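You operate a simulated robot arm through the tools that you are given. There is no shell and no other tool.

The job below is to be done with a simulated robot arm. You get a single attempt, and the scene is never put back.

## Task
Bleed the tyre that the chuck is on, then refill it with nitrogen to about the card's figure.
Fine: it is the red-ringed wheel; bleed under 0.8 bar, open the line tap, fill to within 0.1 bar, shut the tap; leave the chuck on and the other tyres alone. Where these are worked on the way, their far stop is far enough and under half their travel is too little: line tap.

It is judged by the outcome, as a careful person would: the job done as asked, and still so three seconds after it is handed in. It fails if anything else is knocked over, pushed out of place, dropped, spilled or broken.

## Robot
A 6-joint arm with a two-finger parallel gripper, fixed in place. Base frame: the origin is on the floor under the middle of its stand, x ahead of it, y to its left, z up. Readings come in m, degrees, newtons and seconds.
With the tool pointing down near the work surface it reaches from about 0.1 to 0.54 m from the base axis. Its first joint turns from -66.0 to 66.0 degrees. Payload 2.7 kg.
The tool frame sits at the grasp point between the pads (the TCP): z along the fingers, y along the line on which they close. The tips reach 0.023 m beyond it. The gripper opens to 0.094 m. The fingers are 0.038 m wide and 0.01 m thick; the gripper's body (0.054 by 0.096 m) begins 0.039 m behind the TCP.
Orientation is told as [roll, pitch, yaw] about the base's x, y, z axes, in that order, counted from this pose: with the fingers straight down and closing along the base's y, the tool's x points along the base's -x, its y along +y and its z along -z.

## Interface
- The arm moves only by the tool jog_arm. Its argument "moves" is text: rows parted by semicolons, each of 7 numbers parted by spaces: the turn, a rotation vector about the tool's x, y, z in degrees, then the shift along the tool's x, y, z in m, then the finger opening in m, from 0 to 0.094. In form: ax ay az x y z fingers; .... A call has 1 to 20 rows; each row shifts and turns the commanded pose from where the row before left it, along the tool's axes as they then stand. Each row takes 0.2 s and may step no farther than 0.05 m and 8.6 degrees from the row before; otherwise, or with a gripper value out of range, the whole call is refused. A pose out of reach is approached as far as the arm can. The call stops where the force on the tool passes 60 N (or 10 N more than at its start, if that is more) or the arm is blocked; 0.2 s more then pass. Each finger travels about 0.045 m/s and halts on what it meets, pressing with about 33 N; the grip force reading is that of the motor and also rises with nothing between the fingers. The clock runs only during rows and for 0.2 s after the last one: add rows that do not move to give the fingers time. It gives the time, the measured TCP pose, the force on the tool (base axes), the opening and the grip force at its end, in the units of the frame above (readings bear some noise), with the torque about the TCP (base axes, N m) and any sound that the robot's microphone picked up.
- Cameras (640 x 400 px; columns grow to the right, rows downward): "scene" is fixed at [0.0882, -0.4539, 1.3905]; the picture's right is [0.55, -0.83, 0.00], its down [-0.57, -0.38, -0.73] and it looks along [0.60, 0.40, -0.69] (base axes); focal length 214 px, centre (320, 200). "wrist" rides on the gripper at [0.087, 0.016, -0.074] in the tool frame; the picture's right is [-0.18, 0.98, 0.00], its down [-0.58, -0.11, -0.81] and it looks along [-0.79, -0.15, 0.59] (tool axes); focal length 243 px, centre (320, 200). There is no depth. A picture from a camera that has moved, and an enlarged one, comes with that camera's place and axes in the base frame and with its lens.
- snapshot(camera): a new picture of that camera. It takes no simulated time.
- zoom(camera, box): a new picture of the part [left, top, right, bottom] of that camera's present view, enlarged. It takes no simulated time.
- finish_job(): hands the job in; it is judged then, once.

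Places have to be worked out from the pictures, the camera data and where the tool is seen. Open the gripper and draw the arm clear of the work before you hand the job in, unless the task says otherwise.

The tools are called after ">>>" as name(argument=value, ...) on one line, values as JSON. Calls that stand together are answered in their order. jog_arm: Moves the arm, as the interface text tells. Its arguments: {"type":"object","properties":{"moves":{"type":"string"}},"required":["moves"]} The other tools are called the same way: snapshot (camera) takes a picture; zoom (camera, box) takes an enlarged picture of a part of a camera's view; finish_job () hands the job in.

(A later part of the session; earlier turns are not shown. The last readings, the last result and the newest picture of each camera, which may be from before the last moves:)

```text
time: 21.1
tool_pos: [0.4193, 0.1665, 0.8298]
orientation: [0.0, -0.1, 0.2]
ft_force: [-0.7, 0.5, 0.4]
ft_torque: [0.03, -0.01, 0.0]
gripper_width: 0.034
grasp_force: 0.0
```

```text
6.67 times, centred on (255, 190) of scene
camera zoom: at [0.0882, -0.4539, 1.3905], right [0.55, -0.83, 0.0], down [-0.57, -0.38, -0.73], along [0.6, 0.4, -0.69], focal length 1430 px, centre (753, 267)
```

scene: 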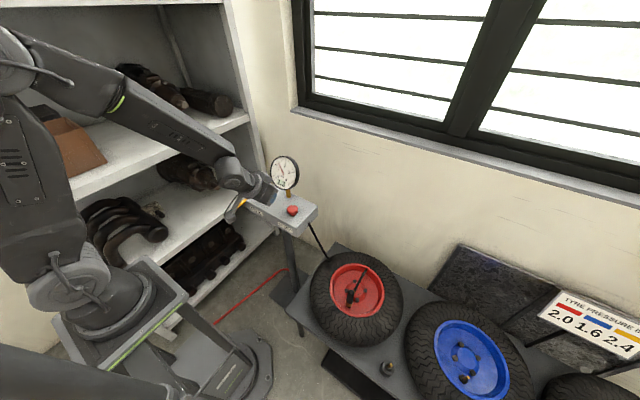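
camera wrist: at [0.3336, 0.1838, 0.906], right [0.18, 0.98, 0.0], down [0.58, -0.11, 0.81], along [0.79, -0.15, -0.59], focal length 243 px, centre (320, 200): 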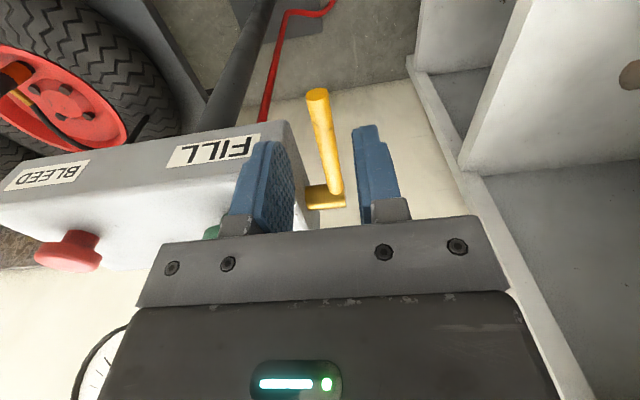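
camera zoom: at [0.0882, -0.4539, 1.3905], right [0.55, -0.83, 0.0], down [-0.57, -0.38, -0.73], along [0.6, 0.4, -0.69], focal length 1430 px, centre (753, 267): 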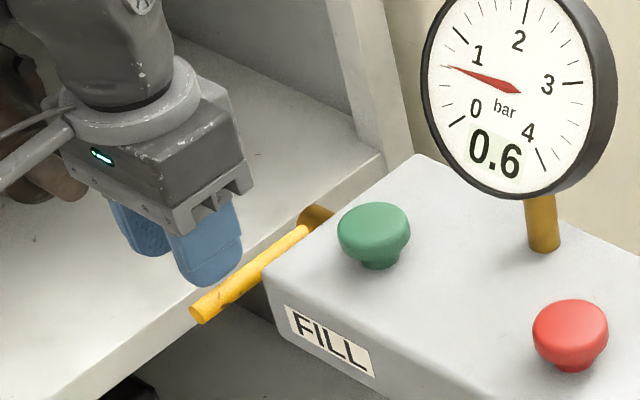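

The lever tip triangulates to (0.412, 0.168, 0.768), centred between the open fingers. I lower straight down around it to TCP z≈0.772.

>>> jog_arm(moves="0 0 0 0 0.0005 0.03 0.034; 0 0 0 0 0 0.027 0.034; 0 0 0 0 0 0 0.034")

>>> snapshot(camera="wrist")

>>> zoom(camera="scene", box=[220, 160, 290, 220])

```text
time: 21.9
tool_pos: [0.4202, 0.168, 0.7723]
orientation: [-0.1, 0.2, 0.1]
ft_force: [-7.6, 0.2, 3.1]
ft_torque: [-0.11, -0.23, -0.24]
gripper_width: 0.034
grasp_force: 0.1
```

```text
taken
camera wrist: at [0.3343, 0.183, 0.8485], right [0.18, 0.98, 0.0], down [0.58, -0.11, 0.81], along [0.79, -0.15, -0.59], focal length 243 px, centre (320, 200)
```

wrist: 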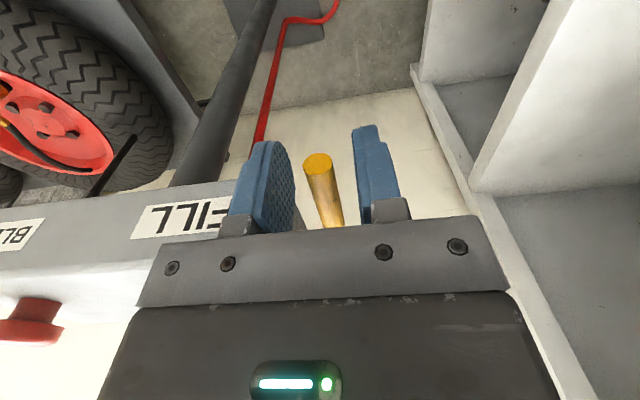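

```text
6.67 times, centred on (255, 190) of scene
camera zoom: at [0.088, -0.454, 1.3905], right [0.55, -0.83, 0.0], down [-0.57, -0.38, -0.73], along [0.6, 0.4, -0.69], focal length 1430 px, centre (753, 267)
```

zoom: 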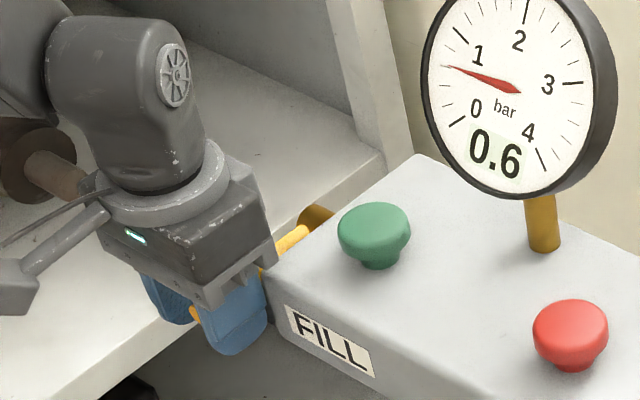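

The light force (−7.6 N in x, contact near y≈0.136, z≈0.79) means the inner finger mount is brushing the box's front corner. I back off 9 mm in -x, then close on the lever.

>>> jog_arm(moves="0 0 0 0.01 0 -0.002 0.034; 0 0 0 0 0 0 0.034")

```text
time: 22.5
tool_pos: [0.412, 0.1675, 0.7747]
orientation: [0.0, -0.2, 0.2]
ft_force: [-0.6, -0.9, 0.4]
ft_torque: [0.0, 0.03, -0.01]
gripper_width: 0.0339
grasp_force: 0.0
```

Contact is gone (force near zero). I close on the lever.

>>> jog_arm(moves="0 0 0 0 0 0 0.02; 0 0 0 0 0 0 0.008; 0 0 0 0 0 0 0.008; 0 0 0 0 0 0 0.008")

>>> snapshot(camera="wrist")

```text
time: 23.5
tool_pos: [0.4113, 0.1691, 0.775]
orientation: [0.0, -0.1, 0.0]
ft_force: [-1.4, 3.9, 0.9]
ft_torque: [0.0, -0.09, -0.38]
gripper_width: 0.014
grasp_force: 44.5
```

```text
taken
camera wrist: at [0.3255, 0.1834, 0.8505], right [0.18, 0.98, 0.0], down [0.58, -0.11, 0.81], along [0.79, -0.15, -0.59], focal length 243 px, centre (320, 200)
```

wrist: 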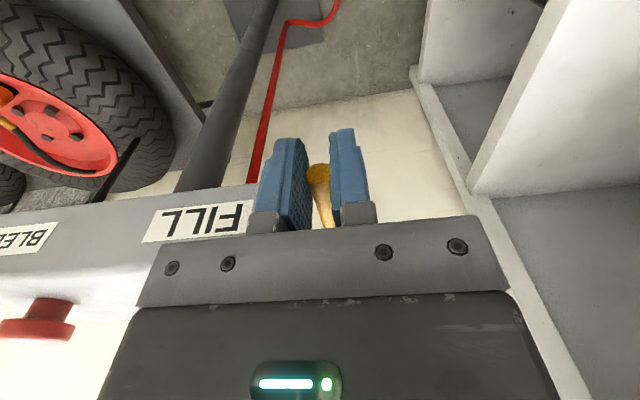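

The lever is gripped (width 0.014). I test which way it turns with a gentle 4 mm upward move.

>>> jog_arm(moves="0 0 0 0 0 -0.004 0.008; 0 0 0 0 0 0 0.008")

```text
time: 24.1
tool_pos: [0.4114, 0.1678, 0.7787]
orientation: [-0.1, 0.0, 0.2]
ft_force: [8.3, 2.2, -13.7]
ft_torque: [-0.03, 1.21, -0.42]
gripper_width: 0.0139
grasp_force: 44.4
```

Up by 4 mm gives 13.7 N of resistance and some torque. I go back and test 4 mm downward to compare.

>>> jog_arm(moves="0 0 0 0 0 0.004 0.008; 0 0 0 0 0 0 0.008")

>>> jog_arm(moves="0 0 0 0 0 0.004 0.008; 0 0 0 0 0 0 0.008")

```text
time: 24.7
tool_pos: [0.4117, 0.1682, 0.7746]
orientation: [0.0, -0.1, 0.2]
ft_force: [-5.5, -10.6, 13.8]
ft_torque: [-0.09, -1.29, -0.44]
gripper_width: 0.0136
grasp_force: 45.0
```

```text
time: 25.3
tool_pos: [0.4122, 0.1688, 0.7723]
orientation: [-0.1, -0.2, 0.2]
ft_force: [-3.9, -17.9, 29.8]
ft_torque: [-0.1, -0.66, -0.24]
gripper_width: 0.0136
grasp_force: 45.2
```

The moments show it clearly: downward the lever resists about its pivot (a hard stop), while upward there is almost no torque about the pivot. So UP is the opening direction. A vertical grip can't follow the arc, so I release and rise clear. Next comes a pitched tool to push the lever up from below.

>>> jog_arm(moves="0 0 0 0 0 -0.003 0.008; 0 0 0 0 0 0 0.034; 0 0 0 0 0 0 0.034; 0 0 0 0 0 -0.03 0.034; 0 0 0 0 0 -0.04 0.034; 0 0 0 0 0.04 -0.02 0.01; 0 0 0 0 0.045 0 0.0; 0 0 0 0 0 0 0")

>>> zoom(camera="scene", box=[220, 160, 290, 220])

>>> snapshot(camera="wrist")

```text
time: 27.1
tool_pos: [0.4099, 0.2525, 0.8646]
orientation: [0.0, 0.0, 0.2]
ft_force: [-0.3, 0.0, -0.2]
ft_torque: [0.0, -0.01, 0.0]
gripper_width: 0.0
grasp_force: 32.4
```

```text
6.67 times, centred on (255, 190) of scene
camera zoom: at [0.0882, -0.4539, 1.3905], right [0.55, -0.83, 0.0], down [-0.57, -0.38, -0.73], along [0.6, 0.4, -0.69], focal length 1430 px, centre (753, 267)
```

zoom: 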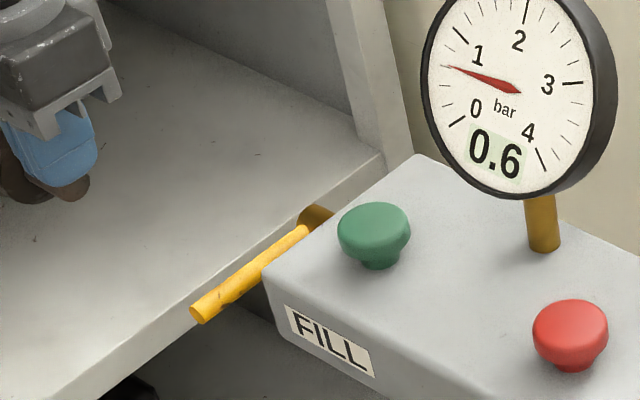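

```text
taken
camera wrist: at [0.324, 0.2687, 0.9407], right [0.18, 0.98, 0.0], down [0.58, -0.11, 0.81], along [0.79, -0.15, -0.59], focal length 243 px, centre (320, 200)
```

wrist: 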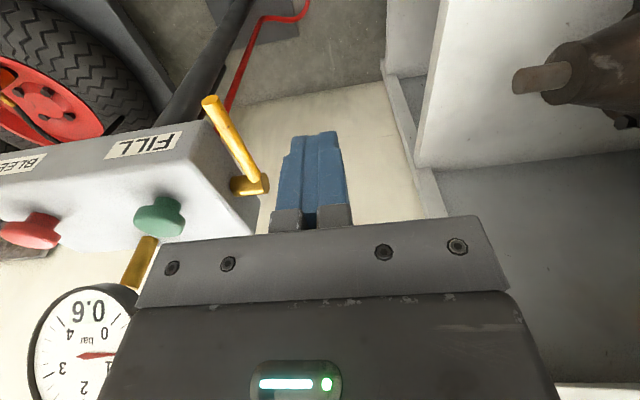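

The lever is still in its closed position and the gauge holds 0.6. I pitch the tool forward about 75° here, well clear of everything.

>>> jog_arm(moves="0 -8.33 0 0 0 0 0; 0 -8.33 0 0 0 0 0; 0 -8.33 0 0 0 0 0; 0 -8.33 0 0 0 0 0; 0 -8.33 0 0 0 0 0; 0 -8.33 0 0 0 0 0; 0 -8.33 0 0 0 0 0; 0 -8.33 0 0 0 0 0; 0 -8.33 0 0 0 0 0; 0 0 0 0 0 0 0")

>>> snapshot(camera="scene")

>>> snapshot(camera="wrist")

```text
time: 29.3
tool_pos: [0.4268, 0.2743, 0.8832]
orientation: [-2.5, -74.9, 2.4]
ft_force: [-0.6, 0.0, -0.3]
ft_torque: [0.0, -0.01, 0.01]
gripper_width: 0.0001
grasp_force: 32.4
out of reach, approached as far as the arm can: row 8, 9
```

```text
taken
```

scene: 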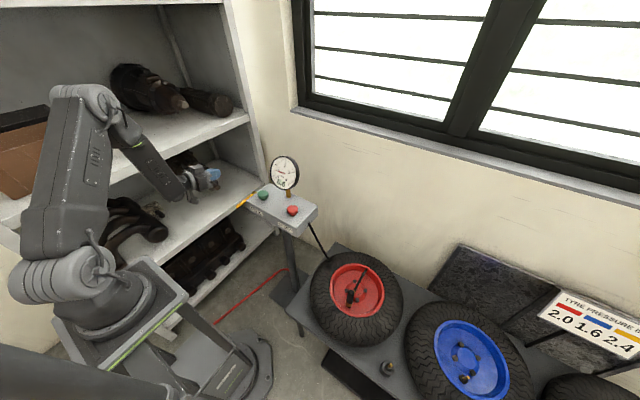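

```text
taken
camera wrist: at [0.3344, 0.2894, 0.8202], right [0.05, 0.98, 0.17], down [-0.63, -0.1, 0.77], along [0.78, -0.14, 0.61], focal length 243 px, centre (320, 200)
```

wrist: 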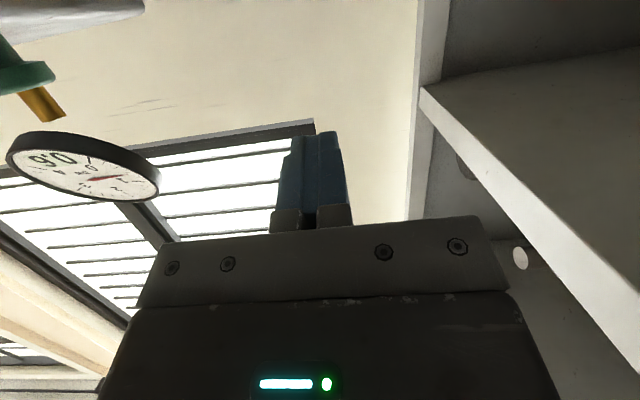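

At -75° the pose is out of reach, so I rotate back 25° to about -50° pitch, which also keeps the body higher over the box, and check the actual pose.

>>> jog_arm(moves="0 8.33 0 0 0 0 0; 0 8.33 0 0 0 0 0; 0 8.33 0 0 0 0 0; 0 0 0 0 0 0 0")

```text
time: 30.3
tool_pos: [0.4265, 0.2742, 0.8836]
orientation: [0.0, -50.0, 0.3]
ft_force: [0.1, 0.5, 0.5]
ft_torque: [0.04, 0.02, -0.04]
gripper_width: 0.0
grasp_force: 32.7
```

The commanded pose is now a clean -50° pitch at (0.4265, 0.274, 0.884). I lower beside the lever at y≈0.27 to z≈0.74 before sliding under it.

>>> jog_arm(moves="0 0 0 0.0326 0 0.017 0; 0 0 0 0.0326 0 0.017 0; 0 0 0 0.0326 0 0.017 0; 0 0 0 0.0326 0 0.017 0; 0 0 0 0 0 0 0")

>>> snapshot(camera="wrist")

>>> zoom(camera="scene", box=[200, 150, 300, 230])

```text
time: 31.5
tool_pos: [0.4094, 0.288, 0.7475]
orientation: [-1.1, -49.9, 0.8]
ft_force: [0.7, 1.0, 0.5]
ft_torque: [-0.02, -0.01, -0.02]
gripper_width: 0.0004
grasp_force: 33.0
out of reach, approached as far as the arm can: row 3, 4
```

```text
taken
camera wrist: at [0.2972, 0.3047, 0.7295], right [0.12, 0.98, 0.13], down [-0.24, -0.1, 0.97], along [0.96, -0.14, 0.23], focal length 243 px, centre (320, 200)
```

wrist: 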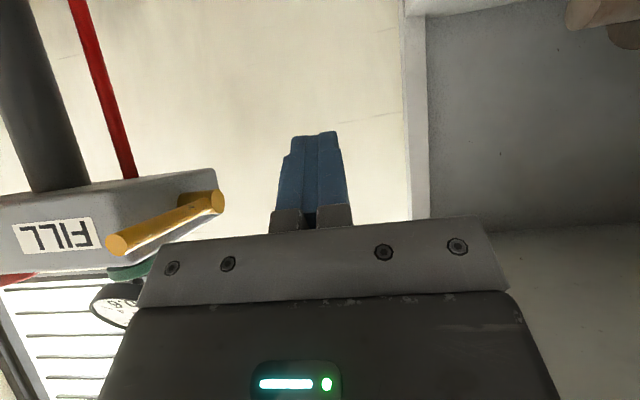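

```text
5.00 times, centred on (250, 190) of scene
camera zoom: at [0.0882, -0.4539, 1.3905], right [0.55, -0.83, 0.0], down [-0.57, -0.38, -0.73], along [0.6, 0.4, -0.69], focal length 1072 px, centre (670, 250)
```

zoom: 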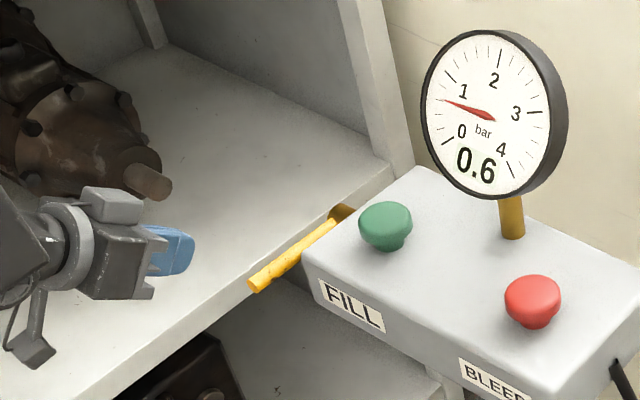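

A -50° radial pitch can't reach low enough near the lever. A diagonal tool direction, pointing forward, right and down (about (0.38, -0.66, -0.64)), keeps the wrist in range and can push the lever up from below its outer side. I go up, return to vertical, then turn to that orientation near y≈0.23.

>>> jog_arm(moves="0 0 0 -0.03 -0.015 -0.0257 0; 0 0 0 -0.03 -0.02 -0.0257 0; 0 0 0 -0.03 -0.025 -0.0257 0; 0 8.33 0 0 0 0 0; 0 8.33 0 0 0 0 0; 0 8.33 0 0 0 0 0; 0 8.33 0 0 0 0 0; 0 8.33 0 0 0 0 0; 0 8.33 0 0 0 0 0; 0 0 0 0 0 0 0")

```text
time: 33.7
tool_pos: [0.4089, 0.2296, 0.8675]
orientation: [0.0, 0.0, 0.1]
ft_force: [-0.1, 0.2, -0.3]
ft_torque: [0.02, 0.01, -0.02]
gripper_width: 0.0001
grasp_force: 33.2
```

The tool is vertical again at (0.409, 0.230, 0.868). I turn it to the diagonal direction with a rotation vector of (43.3, -25, 0) in six steps.

>>> jog_arm(moves="7.22 -4.17 0 0 0 0 0; 7.22 -4.17 0 0 0 0 0; 7.22 -4.17 0 0 0 0 0; 7.22 -4.17 0 0 0 0 0; 7.22 -4.17 0 0 0 0 0; 7.22 -4.17 0 0 0 0 0; 0 0 0 0 0 0 0")

>>> snapshot(camera="scene")

>>> snapshot(camera="wrist")

```text
time: 35.3
tool_pos: [0.4081, 0.2288, 0.8669]
orientation: [-46.1, -22.7, 9.9]
ft_force: [-0.3, -0.7, 0.7]
ft_torque: [-0.04, 0.02, 0.02]
gripper_width: 0.0
grasp_force: 33.1
```

```text
taken
```

scene: 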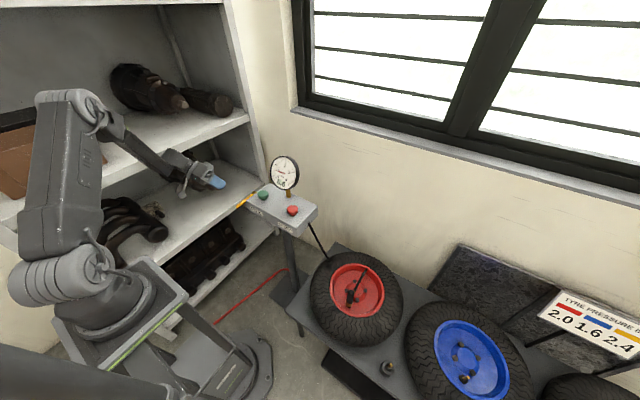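

```text
taken
camera wrist: at [0.3046, 0.2762, 0.8714], right [0.32, 0.75, -0.58], down [0.2, 0.55, 0.81], along [0.93, -0.38, 0.03], focal length 243 px, centre (320, 200)
```

wrist: 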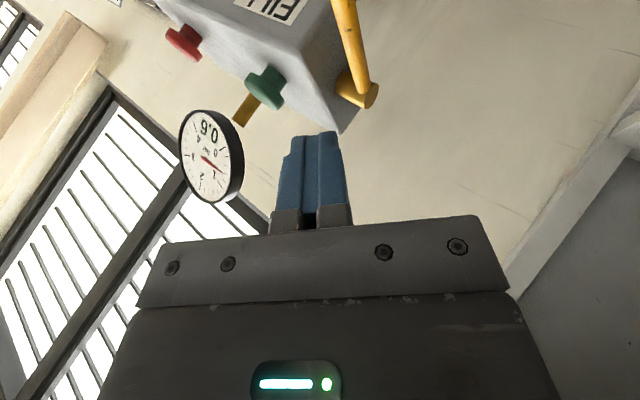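

The diagonal pose is reached exactly as computed, with the wrist clear of the shelf. I move to the pre-approach point (0.416, 0.241, 0.783).

>>> jog_arm(moves="0 0 0 0.0116 0.033 0.0246 0; 0 0 0 0.0116 0.033 0.0246 0; 0 0 0 0 0 0 0")

>>> snapshot(camera="wrist")

>>> zoom(camera="scene", box=[180, 130, 300, 230])

```text
time: 36.1
tool_pos: [0.4172, 0.2417, 0.7826]
orientation: [-45.8, -22.6, 9.9]
ft_force: [-0.2, 0.4, 0.8]
ft_torque: [0.01, 0.0, 0.01]
gripper_width: 0.0
grasp_force: 32.8
```

```text
taken
camera wrist: at [0.3124, 0.2884, 0.7873], right [0.32, 0.75, -0.58], down [0.2, 0.55, 0.81], along [0.93, -0.38, 0.02], focal length 243 px, centre (320, 200)
```

wrist: 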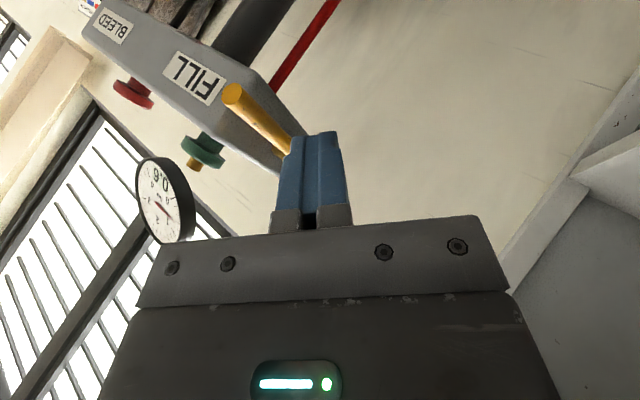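

```text
4.00 times, centred on (240, 180) of scene
camera zoom: at [0.0882, -0.4539, 1.3905], right [0.55, -0.83, 0.0], down [-0.57, -0.38, -0.73], along [0.6, 0.4, -0.69], focal length 858 px, centre (640, 280)
```

zoom: 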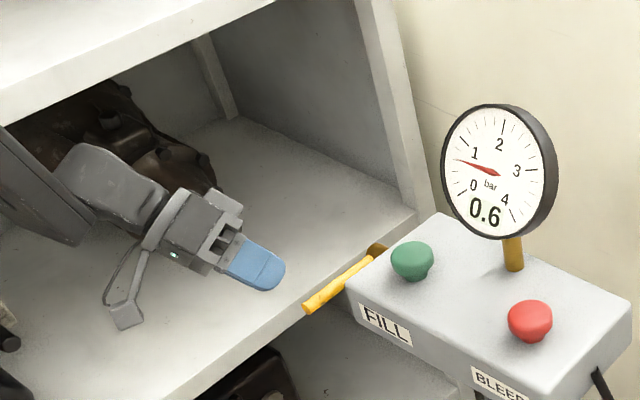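

The lever tip triangulates again to (0.411, 0.168, 0.77). I advance 6 cm along the tool axis so the fingertip lies about 2 cm below the lever's underside.

>>> jog_arm(moves="0 0 0 0 0 0.03 0; 0 0 0 0 0 0.03 0; 0 0 0 0 0 0 0")

>>> snapshot(camera="wrist")

>>> zoom(camera="scene", box=[180, 130, 300, 230])

```text
time: 36.9
tool_pos: [0.4418, 0.204, 0.7454]
orientation: [-45.9, -22.6, 10.0]
ft_force: [-0.4, -0.2, -0.1]
ft_torque: [0.0, 0.0, -0.01]
gripper_width: 0.0
grasp_force: 32.9
```

```text
taken
camera wrist: at [0.3368, 0.2504, 0.7491], right [0.32, 0.75, -0.58], down [0.2, 0.55, 0.81], along [0.93, -0.38, 0.02], focal length 243 px, centre (320, 200)
```

wrist: 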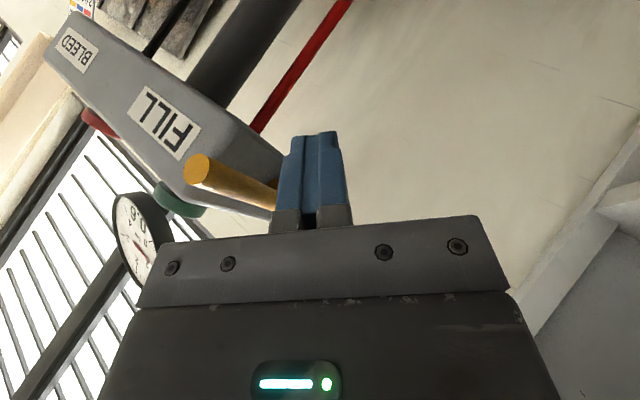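

```text
4.00 times, centred on (240, 180) of scene
camera zoom: at [0.0882, -0.454, 1.3905], right [0.55, -0.83, 0.0], down [-0.57, -0.38, -0.73], along [0.6, 0.4, -0.69], focal length 858 px, centre (640, 280)
```

zoom: 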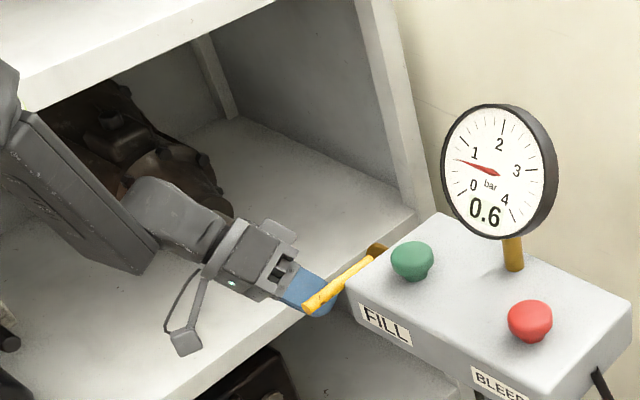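

The finger is just below the lever with no contact. I lift to the contact point and then 22° along the arc, in small steps, watching the force.

>>> jog_arm(moves="0 0 0 0 -0.011 0.0007 0; 0 0 0 0 -0.0105 0.0007 0; 0 0 0 -0.003 -0.0075 -0.0076 0; 0 0 0 -0.003 -0.0075 -0.0076 0")

>>> snapshot(camera="wrist")

>>> zoom(camera="scene", box=[180, 130, 300, 230])

```text
time: 37.9
tool_pos: [0.4345, 0.1838, 0.7805]
orientation: [-46.1, -22.6, 9.9]
ft_force: [0.6, 0.9, -0.2]
ft_torque: [0.03, -0.01, 0.04]
gripper_width: 0.0
grasp_force: 33.4
```

```text
taken
camera wrist: at [0.3305, 0.2315, 0.7848], right [0.32, 0.75, -0.58], down [0.2, 0.55, 0.81], along [0.93, -0.38, 0.02], focal length 243 px, centre (320, 200)
```

wrist: 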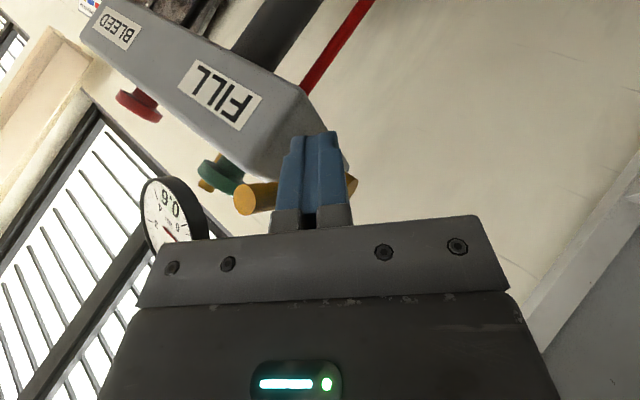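

```text
4.00 times, centred on (240, 180) of scene
camera zoom: at [0.0882, -0.4539, 1.3905], right [0.55, -0.83, 0.0], down [-0.57, -0.38, -0.73], along [0.6, 0.4, -0.69], focal length 858 px, centre (640, 280)
```

zoom: 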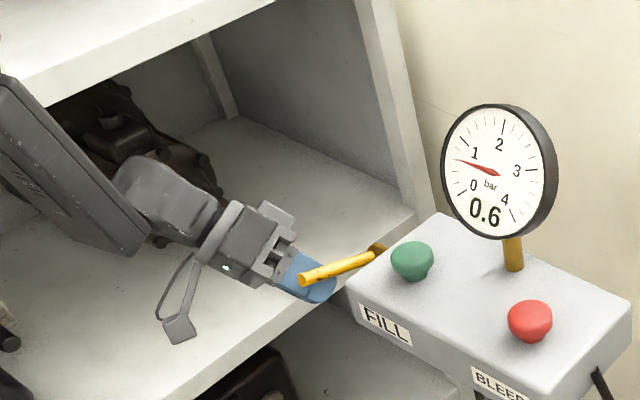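

The lever is rising freely with almost no force. I continue along the arc toward about 67°.

>>> jog_arm(moves="0 0 0 -0.0068 -0.0082 -0.0053 0; 0 0 0 -0.0068 -0.0082 -0.0053 0; 0 0 0 -0.0121 -0.011 -0.0005 0; 0 0 0 -0.0121 -0.011 -0.0005 0")

>>> snapshot(camera="wrist")

>>> zoom(camera="scene", box=[180, 130, 300, 230])

```text
time: 38.9
tool_pos: [0.4588, 0.1687, 0.8274]
orientation: [-45.9, -22.6, 9.7]
ft_force: [-1.0, -0.9, -1.1]
ft_torque: [-0.02, 0.01, -0.01]
gripper_width: 0.0
grasp_force: 32.7
```

```text
taken
camera wrist: at [0.3543, 0.2161, 0.8324], right [0.32, 0.75, -0.58], down [0.2, 0.55, 0.81], along [0.93, -0.38, 0.02], focal length 243 px, centre (320, 200)
```

wrist: 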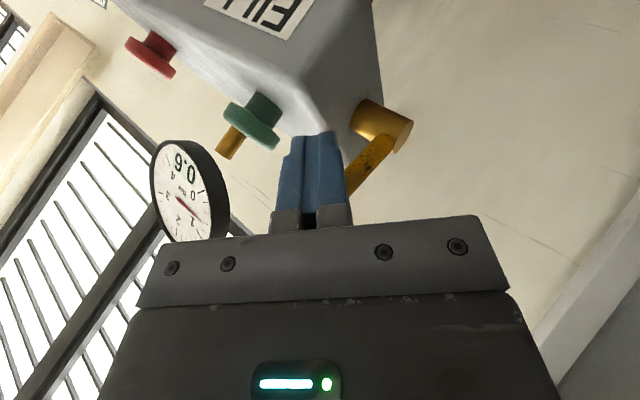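

```text
4.00 times, centred on (240, 180) of scene
camera zoom: at [0.0882, -0.454, 1.3905], right [0.55, -0.83, 0.0], down [-0.57, -0.38, -0.73], along [0.6, 0.4, -0.69], focal length 858 px, centre (640, 280)
```

zoom: 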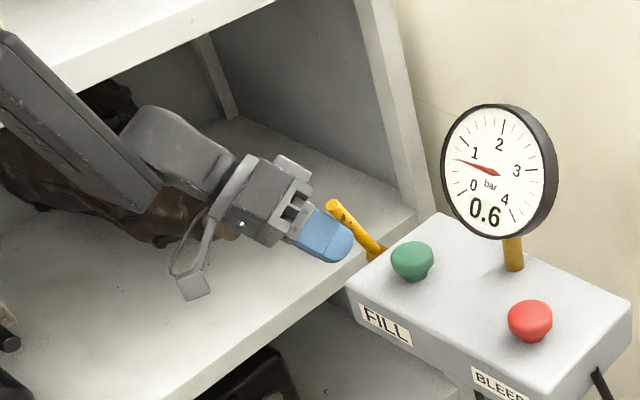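

The lever stands around 65° now. I push on to about 90° and check whether the far stop shows in the force.

>>> jog_arm(moves="0 0 0 -0.0138 -0.0067 0.0035 0; 0 0 0 -0.0138 -0.0067 0.0035 0")

>>> snapshot(camera="wrist")

>>> zoom(camera="scene", box=[180, 130, 300, 230])

```text
time: 39.5
tool_pos: [0.4836, 0.1604, 0.8399]
orientation: [-46.0, -22.4, 9.9]
ft_force: [-10.2, 3.8, -0.6]
ft_torque: [-0.01, 0.01, 0.16]
gripper_width: 0.0
grasp_force: 33.3
```

```text
taken
camera wrist: at [0.3792, 0.207, 0.8459], right [0.32, 0.75, -0.58], down [0.2, 0.55, 0.81], along [0.93, -0.38, 0.02], focal length 243 px, centre (320, 200)
```

wrist: 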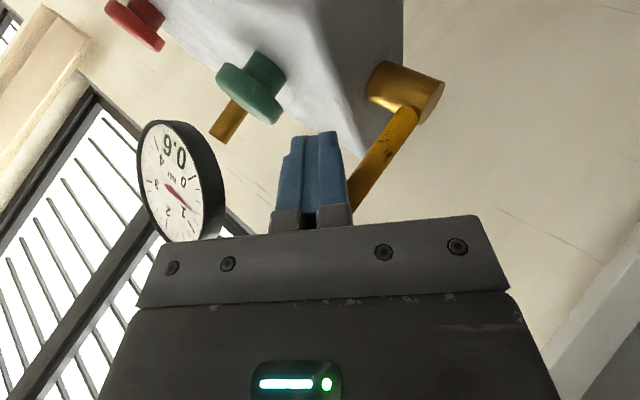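

```text
4.00 times, centred on (240, 180) of scene
camera zoom: at [0.0879, -0.4538, 1.3905], right [0.55, -0.83, 0.0], down [-0.57, -0.38, -0.73], along [0.6, 0.4, -0.69], focal length 858 px, centre (640, 280)
```

zoom: 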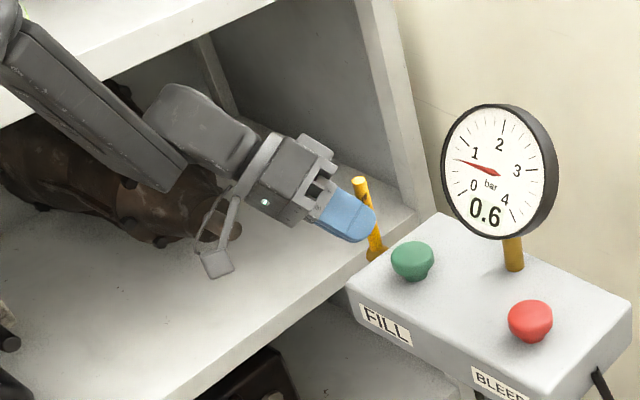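

Force rose to -10 N in x with the lever essentially vertical, so it looks like the far stop. I nudge 4 mm more in +x to confirm it is fully open.

>>> jog_arm(moves="0 0 0 -0.0038 0.0006 0.0015 0; 0 0 0 0 0 0 0")

>>> zoom(camera="scene", box=[235, 160, 295, 210])

```text
time: 40.1
tool_pos: [0.4847, 0.1597, 0.8407]
orientation: [-46.1, -22.3, 9.8]
ft_force: [-51.5, 9.0, 11.6]
ft_torque: [0.06, -0.16, 0.64]
gripper_width: 0.0
grasp_force: 32.6
```

```text
8.00 times, centred on (265, 185) of scene
camera zoom: at [0.0868, -0.4538, 1.3906], right [0.55, -0.83, 0.0], down [-0.57, -0.38, -0.73], along [0.6, 0.4, -0.69], focal length 1716 px, centre (760, 320)
```

zoom: 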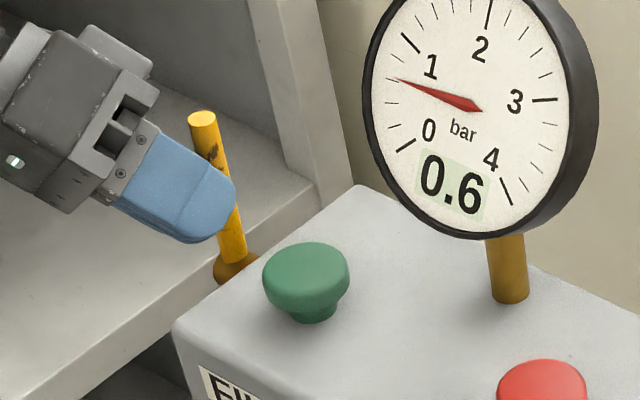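

The -51 N means a hard far stop with the lever vertical, so the tap is fully open. I back off from the lever and retreat along the tool axis.

>>> jog_arm(moves="0 0 0 0.008 -0.001 -0.003 0; 0 0 0 0.004 0.003 -0.012 0; 0 0 0 0 0 -0.03 0; 0 0 0 0 0 -0.03 0; 0 0 0 0 0 0 0")

>>> zoom(camera="scene", box=[210, 140, 310, 220])

>>> snapshot(camera="wrist")

```text
time: 41.3
tool_pos: [0.4502, 0.2103, 0.8849]
orientation: [-46.0, -22.7, 9.8]
ft_force: [0.2, -0.4, -0.2]
ft_torque: [0.01, 0.01, 0.0]
gripper_width: 0.0
grasp_force: 32.6
```

```text
5.00 times, centred on (260, 180) of scene
camera zoom: at [0.0882, -0.4539, 1.3905], right [0.55, -0.83, 0.0], down [-0.57, -0.38, -0.73], along [0.6, 0.4, -0.69], focal length 1072 px, centre (620, 300)
```

zoom: 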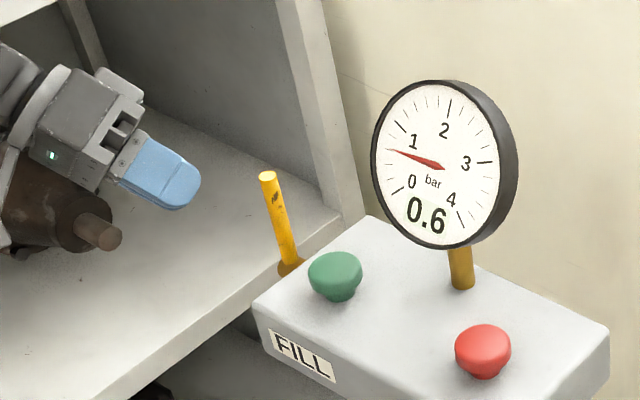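

```text
taken
camera wrist: at [0.3463, 0.258, 0.8896], right [0.32, 0.75, -0.58], down [0.2, 0.55, 0.81], along [0.93, -0.38, 0.02], focal length 243 px, centre (320, 200)
```

wrist: 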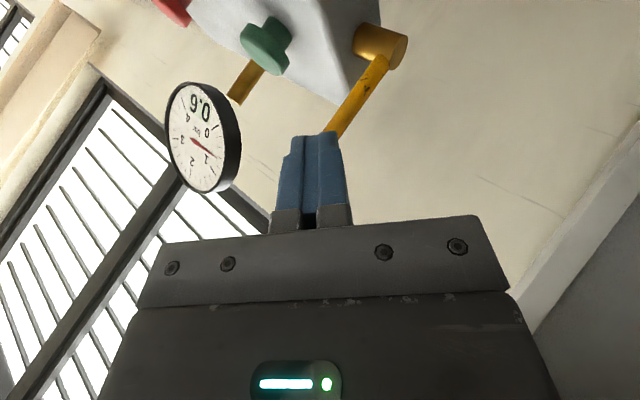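

The lever stays upright on its own. I retreat further, return to vertical, then take the -35° pitched pose in front of the FILL button at y≈0.086.

>>> jog_arm(moves="0 0 0 0.0075 -0.0304 -0.0353 0; 0 0 0 0.0075 -0.0304 -0.0353 0; -7.22 4.17 0 0 0 0 0; -7.22 4.17 0 0 0 0 0; -7.22 4.17 0 0 0 0 0; -7.22 4.17 0 0 0 0 0; -7.22 4.17 0 0 0 0 0; -7.22 4.17 0 0 0 0 0; 0 -7 0 0 -0.0249 0 0; 0 -7 0 0 -0.0249 0 0; 0 -7 0 0 -0.0249 0 0; 0 -7 0 0 -0.0249 0 0; 0 -7 0 0 -0.0249 0 0; 0 0 0 0 0 0 0")

>>> snapshot(camera="wrist")

>>> zoom(camera="scene", box=[210, 140, 310, 220])

```text
time: 44.3
tool_pos: [0.4093, 0.1024, 0.971]
orientation: [-1.0, -31.5, 0.0]
ft_force: [0.5, -0.7, -0.3]
ft_torque: [0.03, 0.01, 0.01]
gripper_width: 0.0
grasp_force: 32.8
out of reach, approached as far as the arm can: row 12, 13
```

```text
taken
camera wrist: at [0.2981, 0.1198, 0.9904], right [0.17, 0.98, 0.08], down [0.07, -0.1, 0.99], along [0.98, -0.16, -0.09], focal length 243 px, centre (320, 200)
```

wrist: 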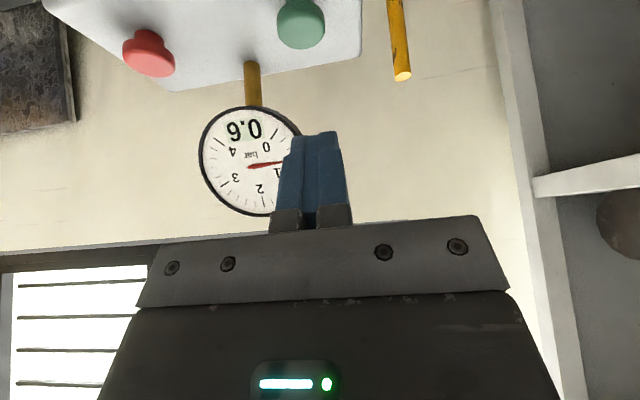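

```text
5.00 times, centred on (260, 180) of scene
camera zoom: at [0.0882, -0.4539, 1.3905], right [0.55, -0.83, 0.0], down [-0.57, -0.38, -0.73], along [0.6, 0.4, -0.69], focal length 1072 px, centre (620, 300)
```

zoom: 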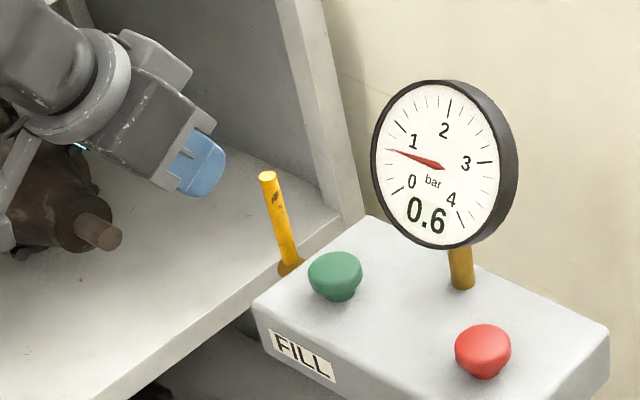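

That pose is just inside the arm's inner limit, and the tool stopped at (0.409, 0.102, 0.971) with about -32° pitch. I move outward toward the button halfway and re-read the pose.

>>> jog_arm(moves="0 0 0 -0.006 -0.004 0.028 0; 0 0 0 -0.006 -0.004 0.028 0; 0 0 0 0 0 0 0")

```text
time: 45.1
tool_pos: [0.4481, 0.0945, 0.9292]
orientation: [-1.0, -31.5, -0.2]
ft_force: [0.6, 1.1, -0.7]
ft_torque: [-0.03, 0.01, 0.0]
gripper_width: 0.0
grasp_force: 32.9
```

The orientation is slightly off (-1° roll, -31.5° pitch). I correct it to about -35.5° and go on to the hover over the FILL button at (0.492, 0.086, 0.888).

>>> jog_arm(moves="-1 -4 0 0 0 0 0; 0 0 0 -0.006 -0.0043 0.0295 0; 0 0 0 -0.006 -0.0043 0.0295 0; 0 0 0 0 0 0 0")

>>> snapshot(camera="wrist")

>>> zoom(camera="scene", box=[220, 140, 320, 220])

```text
time: 46.1
tool_pos: [0.4955, 0.0848, 0.8882]
orientation: [0.0, -35.5, 0.0]
ft_force: [0.3, -0.8, 0.1]
ft_torque: [0.03, 0.01, -0.02]
gripper_width: 0.0
grasp_force: 33.2
```

```text
taken
camera wrist: at [0.3816, 0.1006, 0.8996], right [0.15, 0.98, 0.11], down [0.0, -0.11, 0.99], along [0.99, -0.15, -0.02], focal length 243 px, centre (320, 200)
```

wrist: 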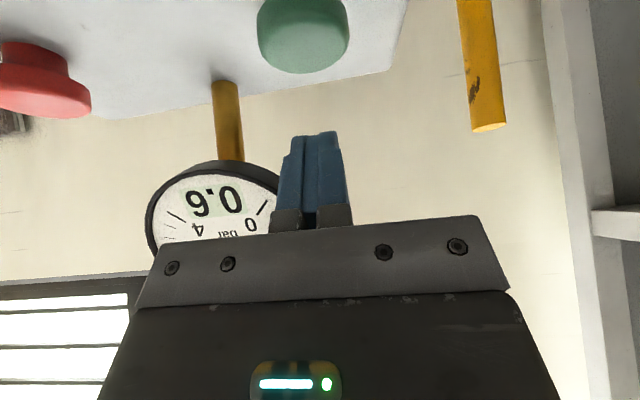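

```text
5.00 times, centred on (270, 180) of scene
camera zoom: at [0.0882, -0.4539, 1.3905], right [0.55, -0.83, 0.0], down [-0.57, -0.38, -0.73], along [0.6, 0.4, -0.69], focal length 1072 px, centre (570, 300)
```

zoom: 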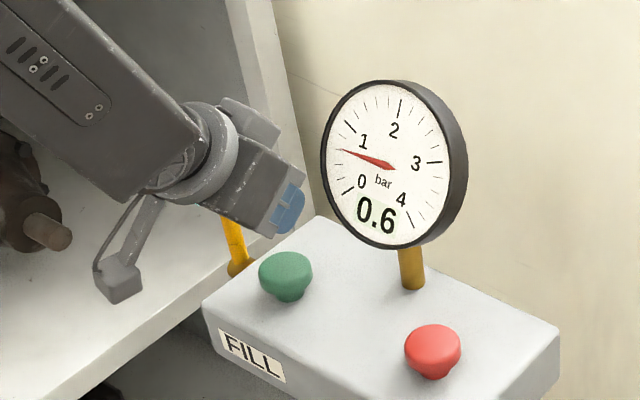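

The FILL button sits in the same place relative to the fingers as the red one did, and the scene camera sees the gauge unobstructed. I lower to just above contact.

>>> jog_arm(moves="0 0 0 0.0111 0.0005 0.0069 0; 0 0 0 0.0075 0.0005 0.0105 0; 0 0 0 0 0 0 0")

>>> snapshot(camera="wrist")

>>> zoom(camera="scene", box=[240, 140, 320, 220])

```text
time: 46.9
tool_pos: [0.4897, 0.0869, 0.8627]
orientation: [0.0, -35.6, 0.0]
ft_force: [-0.7, 0.4, 0.2]
ft_torque: [0.02, 0.03, 0.0]
gripper_width: 0.0
grasp_force: 33.3
```

```text
taken
camera wrist: at [0.3768, 0.1015, 0.8742], right [0.15, 0.98, 0.11], down [0.0, -0.11, 0.99], along [0.99, -0.15, -0.02], focal length 243 px, centre (320, 200)
```

wrist: 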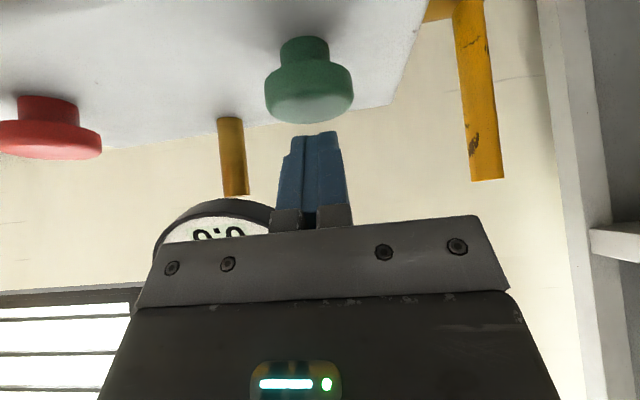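

```text
5.00 times, centred on (280, 180) of scene
camera zoom: at [0.0882, -0.4539, 1.3905], right [0.55, -0.83, 0.0], down [-0.57, -0.38, -0.73], along [0.6, 0.4, -0.69], focal length 1072 px, centre (520, 300)
```

zoom: 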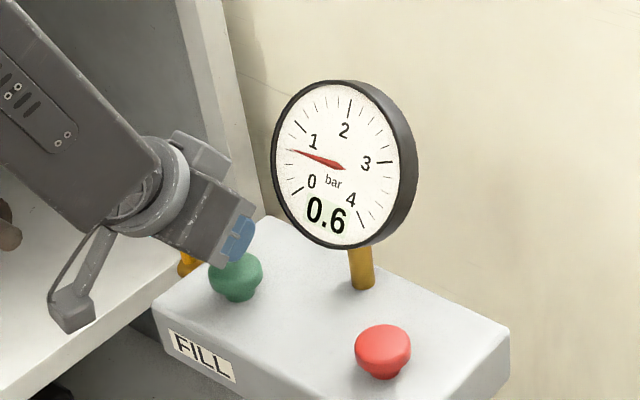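

The tip is just above the green cap. I press down about 14 mm in two steps, as with the red one, and check the gauge.

>>> jog_arm(moves="0 0 0 0.0046 0 0.0065 0; 0 0 0 0.0035 0 0.0049 0")

>>> zoom(camera="scene", box=[265, 150, 305, 195])

>>> zoom(camera="wrist", box=[140, 0, 540, 250])

```text
time: 47.5
tool_pos: [0.4905, 0.0861, 0.8505]
orientation: [-0.2, -35.6, 0.1]
ft_force: [-1.5, -1.7, 2.7]
ft_torque: [-0.02, 0.06, -0.04]
gripper_width: 0.0001
grasp_force: 32.7
```

```text
8.89 times, centred on (285, 172) of scene
camera zoom: at [0.0881, -0.454, 1.3905], right [0.55, -0.83, 0.0], down [-0.57, -0.38, -0.73], along [0.6, 0.4, -0.69], focal length 1906 px, centre (631, 444)
```

zoom: 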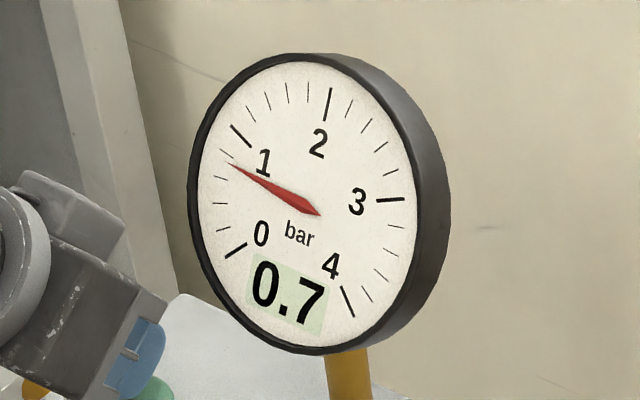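

```text
1.60 times, centred on (340, 125) of wrist
camera zoom: at [0.3768, 0.1018, 0.861], right [0.15, 0.98, 0.1], down [0.0, -0.1, 0.99], along [0.99, -0.15, -0.02], focal length 388 px, centre (288, 320)
```

zoom: 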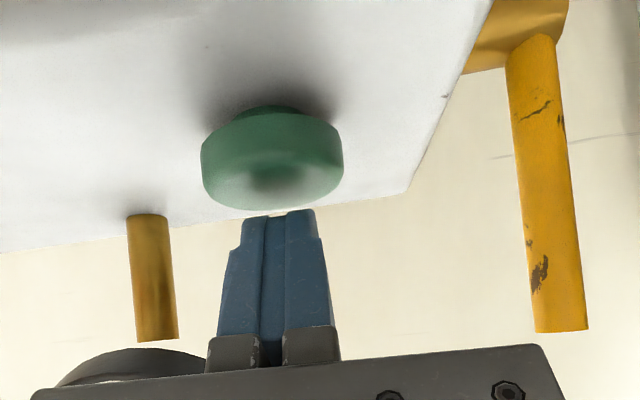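

Filling has started and the readout went from 0.6 to 0.7. I hold for three rows to measure the rate.

>>> jog_arm(moves="0 0 0 0 0 0 0; 0 0 0 0 0 0 0; 0 0 0 0 0 0 0")

>>> zoom(camera="scene", box=[265, 150, 305, 195])

```text
time: 48.3
tool_pos: [0.4897, 0.0845, 0.8489]
orientation: [-0.2, -35.5, 0.0]
ft_force: [0.6, -0.2, 3.7]
ft_torque: [0.0, -0.01, 0.0]
gripper_width: 0.0
grasp_force: 33.0
```

```text
8.89 times, centred on (285, 172) of scene
camera zoom: at [0.0881, -0.454, 1.3905], right [0.55, -0.83, 0.0], down [-0.57, -0.38, -0.73], along [0.6, 0.4, -0.69], focal length 1906 px, centre (631, 444)
```

zoom: 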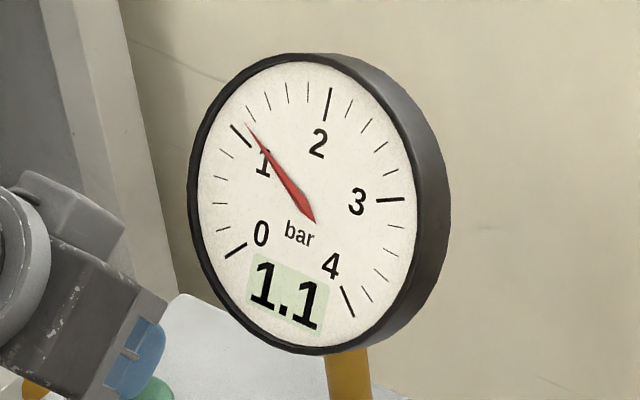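

It rose from about 0.72 to 1.08 in 0.8 s, roughly 0.45 bar/s. I hold four more rows (about 1 s) and check again.

>>> jog_arm(moves="0 0 0 0 0 0 0; 0 0 0 0 0 0 0; 0 0 0 0 0 0 0; 0 0 0 0 0 0 0")

>>> zoom(camera="scene", box=[265, 150, 305, 195])

```text
time: 49.3
tool_pos: [0.4896, 0.0854, 0.8504]
orientation: [-0.3, -35.5, 0.0]
ft_force: [0.5, 0.1, 2.6]
ft_torque: [-0.02, -0.03, 0.01]
gripper_width: 0.0
grasp_force: 33.1
```

```text
8.89 times, centred on (285, 172) of scene
camera zoom: at [0.0881, -0.4539, 1.3905], right [0.55, -0.83, 0.0], down [-0.57, -0.38, -0.73], along [0.6, 0.4, -0.69], focal length 1906 px, centre (631, 444)
```

zoom: 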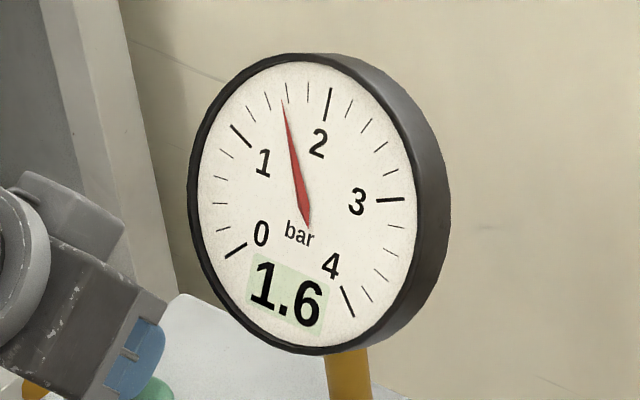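

The needle is at about 1.57, with the rate near 0.49 bar/s. Two more rows (0.6 s) should give about 1.86, leaving room for the flow during release.

>>> jog_arm(moves="0 0 0 0 0 0 0; 0 0 0 0 0 0 0")

>>> zoom(camera="scene", box=[265, 150, 305, 195])

```text
time: 49.9
tool_pos: [0.4897, 0.0856, 0.8494]
orientation: [-0.3, -35.5, 0.0]
ft_force: [0.7, 0.8, 4.2]
ft_torque: [0.0, 0.01, 0.01]
gripper_width: 0.0
grasp_force: 33.2
```

```text
8.89 times, centred on (285, 172) of scene
camera zoom: at [0.0881, -0.4539, 1.3905], right [0.55, -0.83, 0.0], down [-0.57, -0.38, -0.73], along [0.6, 0.4, -0.69], focal length 1906 px, centre (631, 444)
```

zoom: 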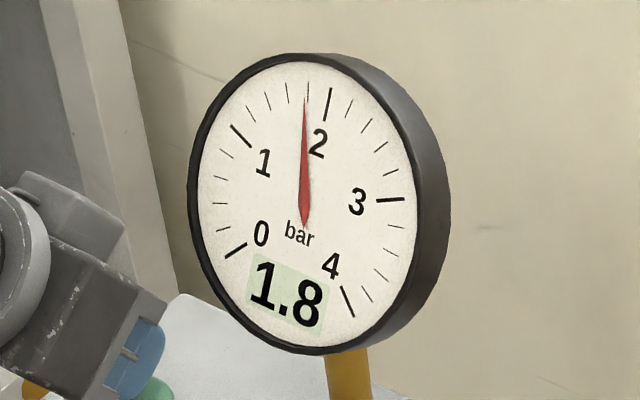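

The needle is at about 1.79, and the rate has eased to about 0.37 bar/s. One more row (0.4 s) should bring it near 1.93.

>>> jog_arm(moves="0 0 0 0 0 0 0")

>>> zoom(camera="scene", box=[275, 150, 297, 180])

>>> zoom(camera="scene", box=[265, 150, 305, 195])

```text
time: 50.3
tool_pos: [0.4897, 0.0849, 0.849]
orientation: [-0.3, -35.6, 0.0]
ft_force: [1.3, 0.1, 3.2]
ft_torque: [-0.02, -0.01, 0.01]
gripper_width: 0.0
grasp_force: 33.2
```

```text
13.33 times, centred on (286, 165) of scene
camera zoom: at [0.0881, -0.4539, 1.3905], right [0.55, -0.83, 0.0], down [-0.57, -0.38, -0.73], along [0.6, 0.4, -0.69], focal length 2860 px, centre (773, 667)
```

zoom: 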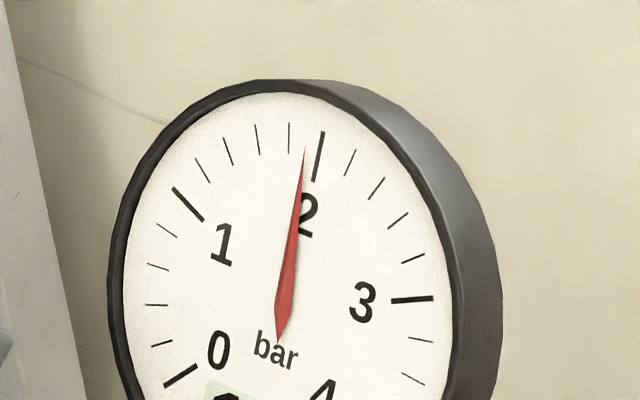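

```text
8.89 times, centred on (285, 172) of scene
camera zoom: at [0.0881, -0.4539, 1.3905], right [0.55, -0.83, 0.0], down [-0.57, -0.38, -0.73], along [0.6, 0.4, -0.69], focal length 1906 px, centre (631, 444)
```

zoom: 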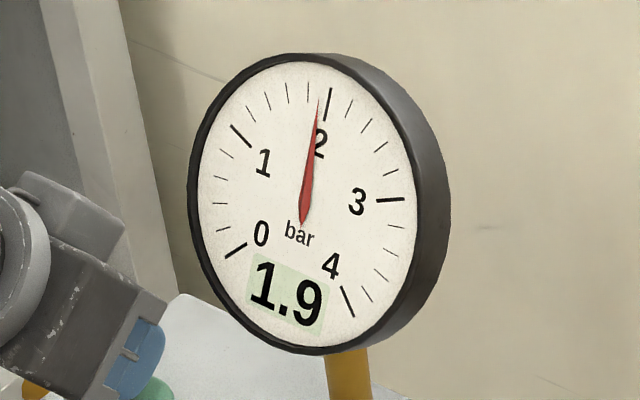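

The needle reads about 1.90 and is rising slowly. I hold one more 0.2 s row, then lift off within the same call, which should land near 1.98.

>>> jog_arm(moves="0 0 0 0 0 0 0; 0 0 0 -0.01 0 -0.014 0; 0 0 0 0 0 -0.03 0; 0 0 0 0 0 0 0")

>>> zoom(camera="scene", box=[275, 150, 297, 180])

>>> zoom(camera="scene", box=[220, 140, 320, 220])

```text
time: 51.3
tool_pos: [0.4694, 0.0853, 0.8916]
orientation: [0.0, -35.5, 0.1]
ft_force: [-0.2, -0.8, -0.5]
ft_torque: [-0.01, 0.0, -0.02]
gripper_width: 0.0002
grasp_force: 32.5
```

```text
13.33 times, centred on (286, 165) of scene
camera zoom: at [0.0882, -0.4539, 1.3905], right [0.55, -0.83, 0.0], down [-0.57, -0.38, -0.73], along [0.6, 0.4, -0.69], focal length 2860 px, centre (773, 667)
```

zoom: 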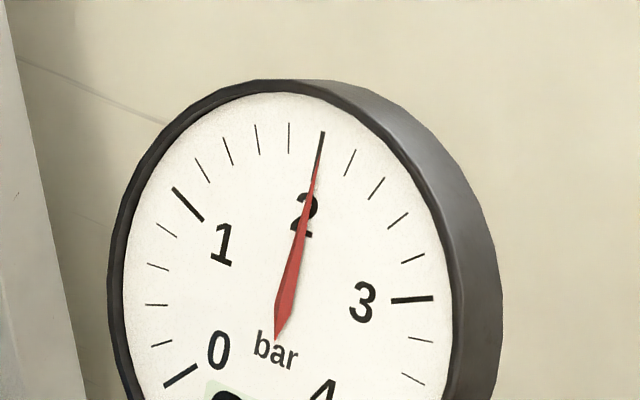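

```text
5.00 times, centred on (270, 180) of scene
camera zoom: at [0.0882, -0.4539, 1.3905], right [0.55, -0.83, 0.0], down [-0.57, -0.38, -0.73], along [0.6, 0.4, -0.69], focal length 1072 px, centre (570, 300)
```

zoom: 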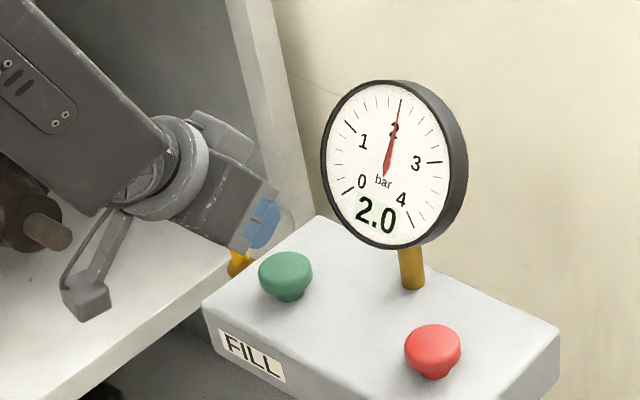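

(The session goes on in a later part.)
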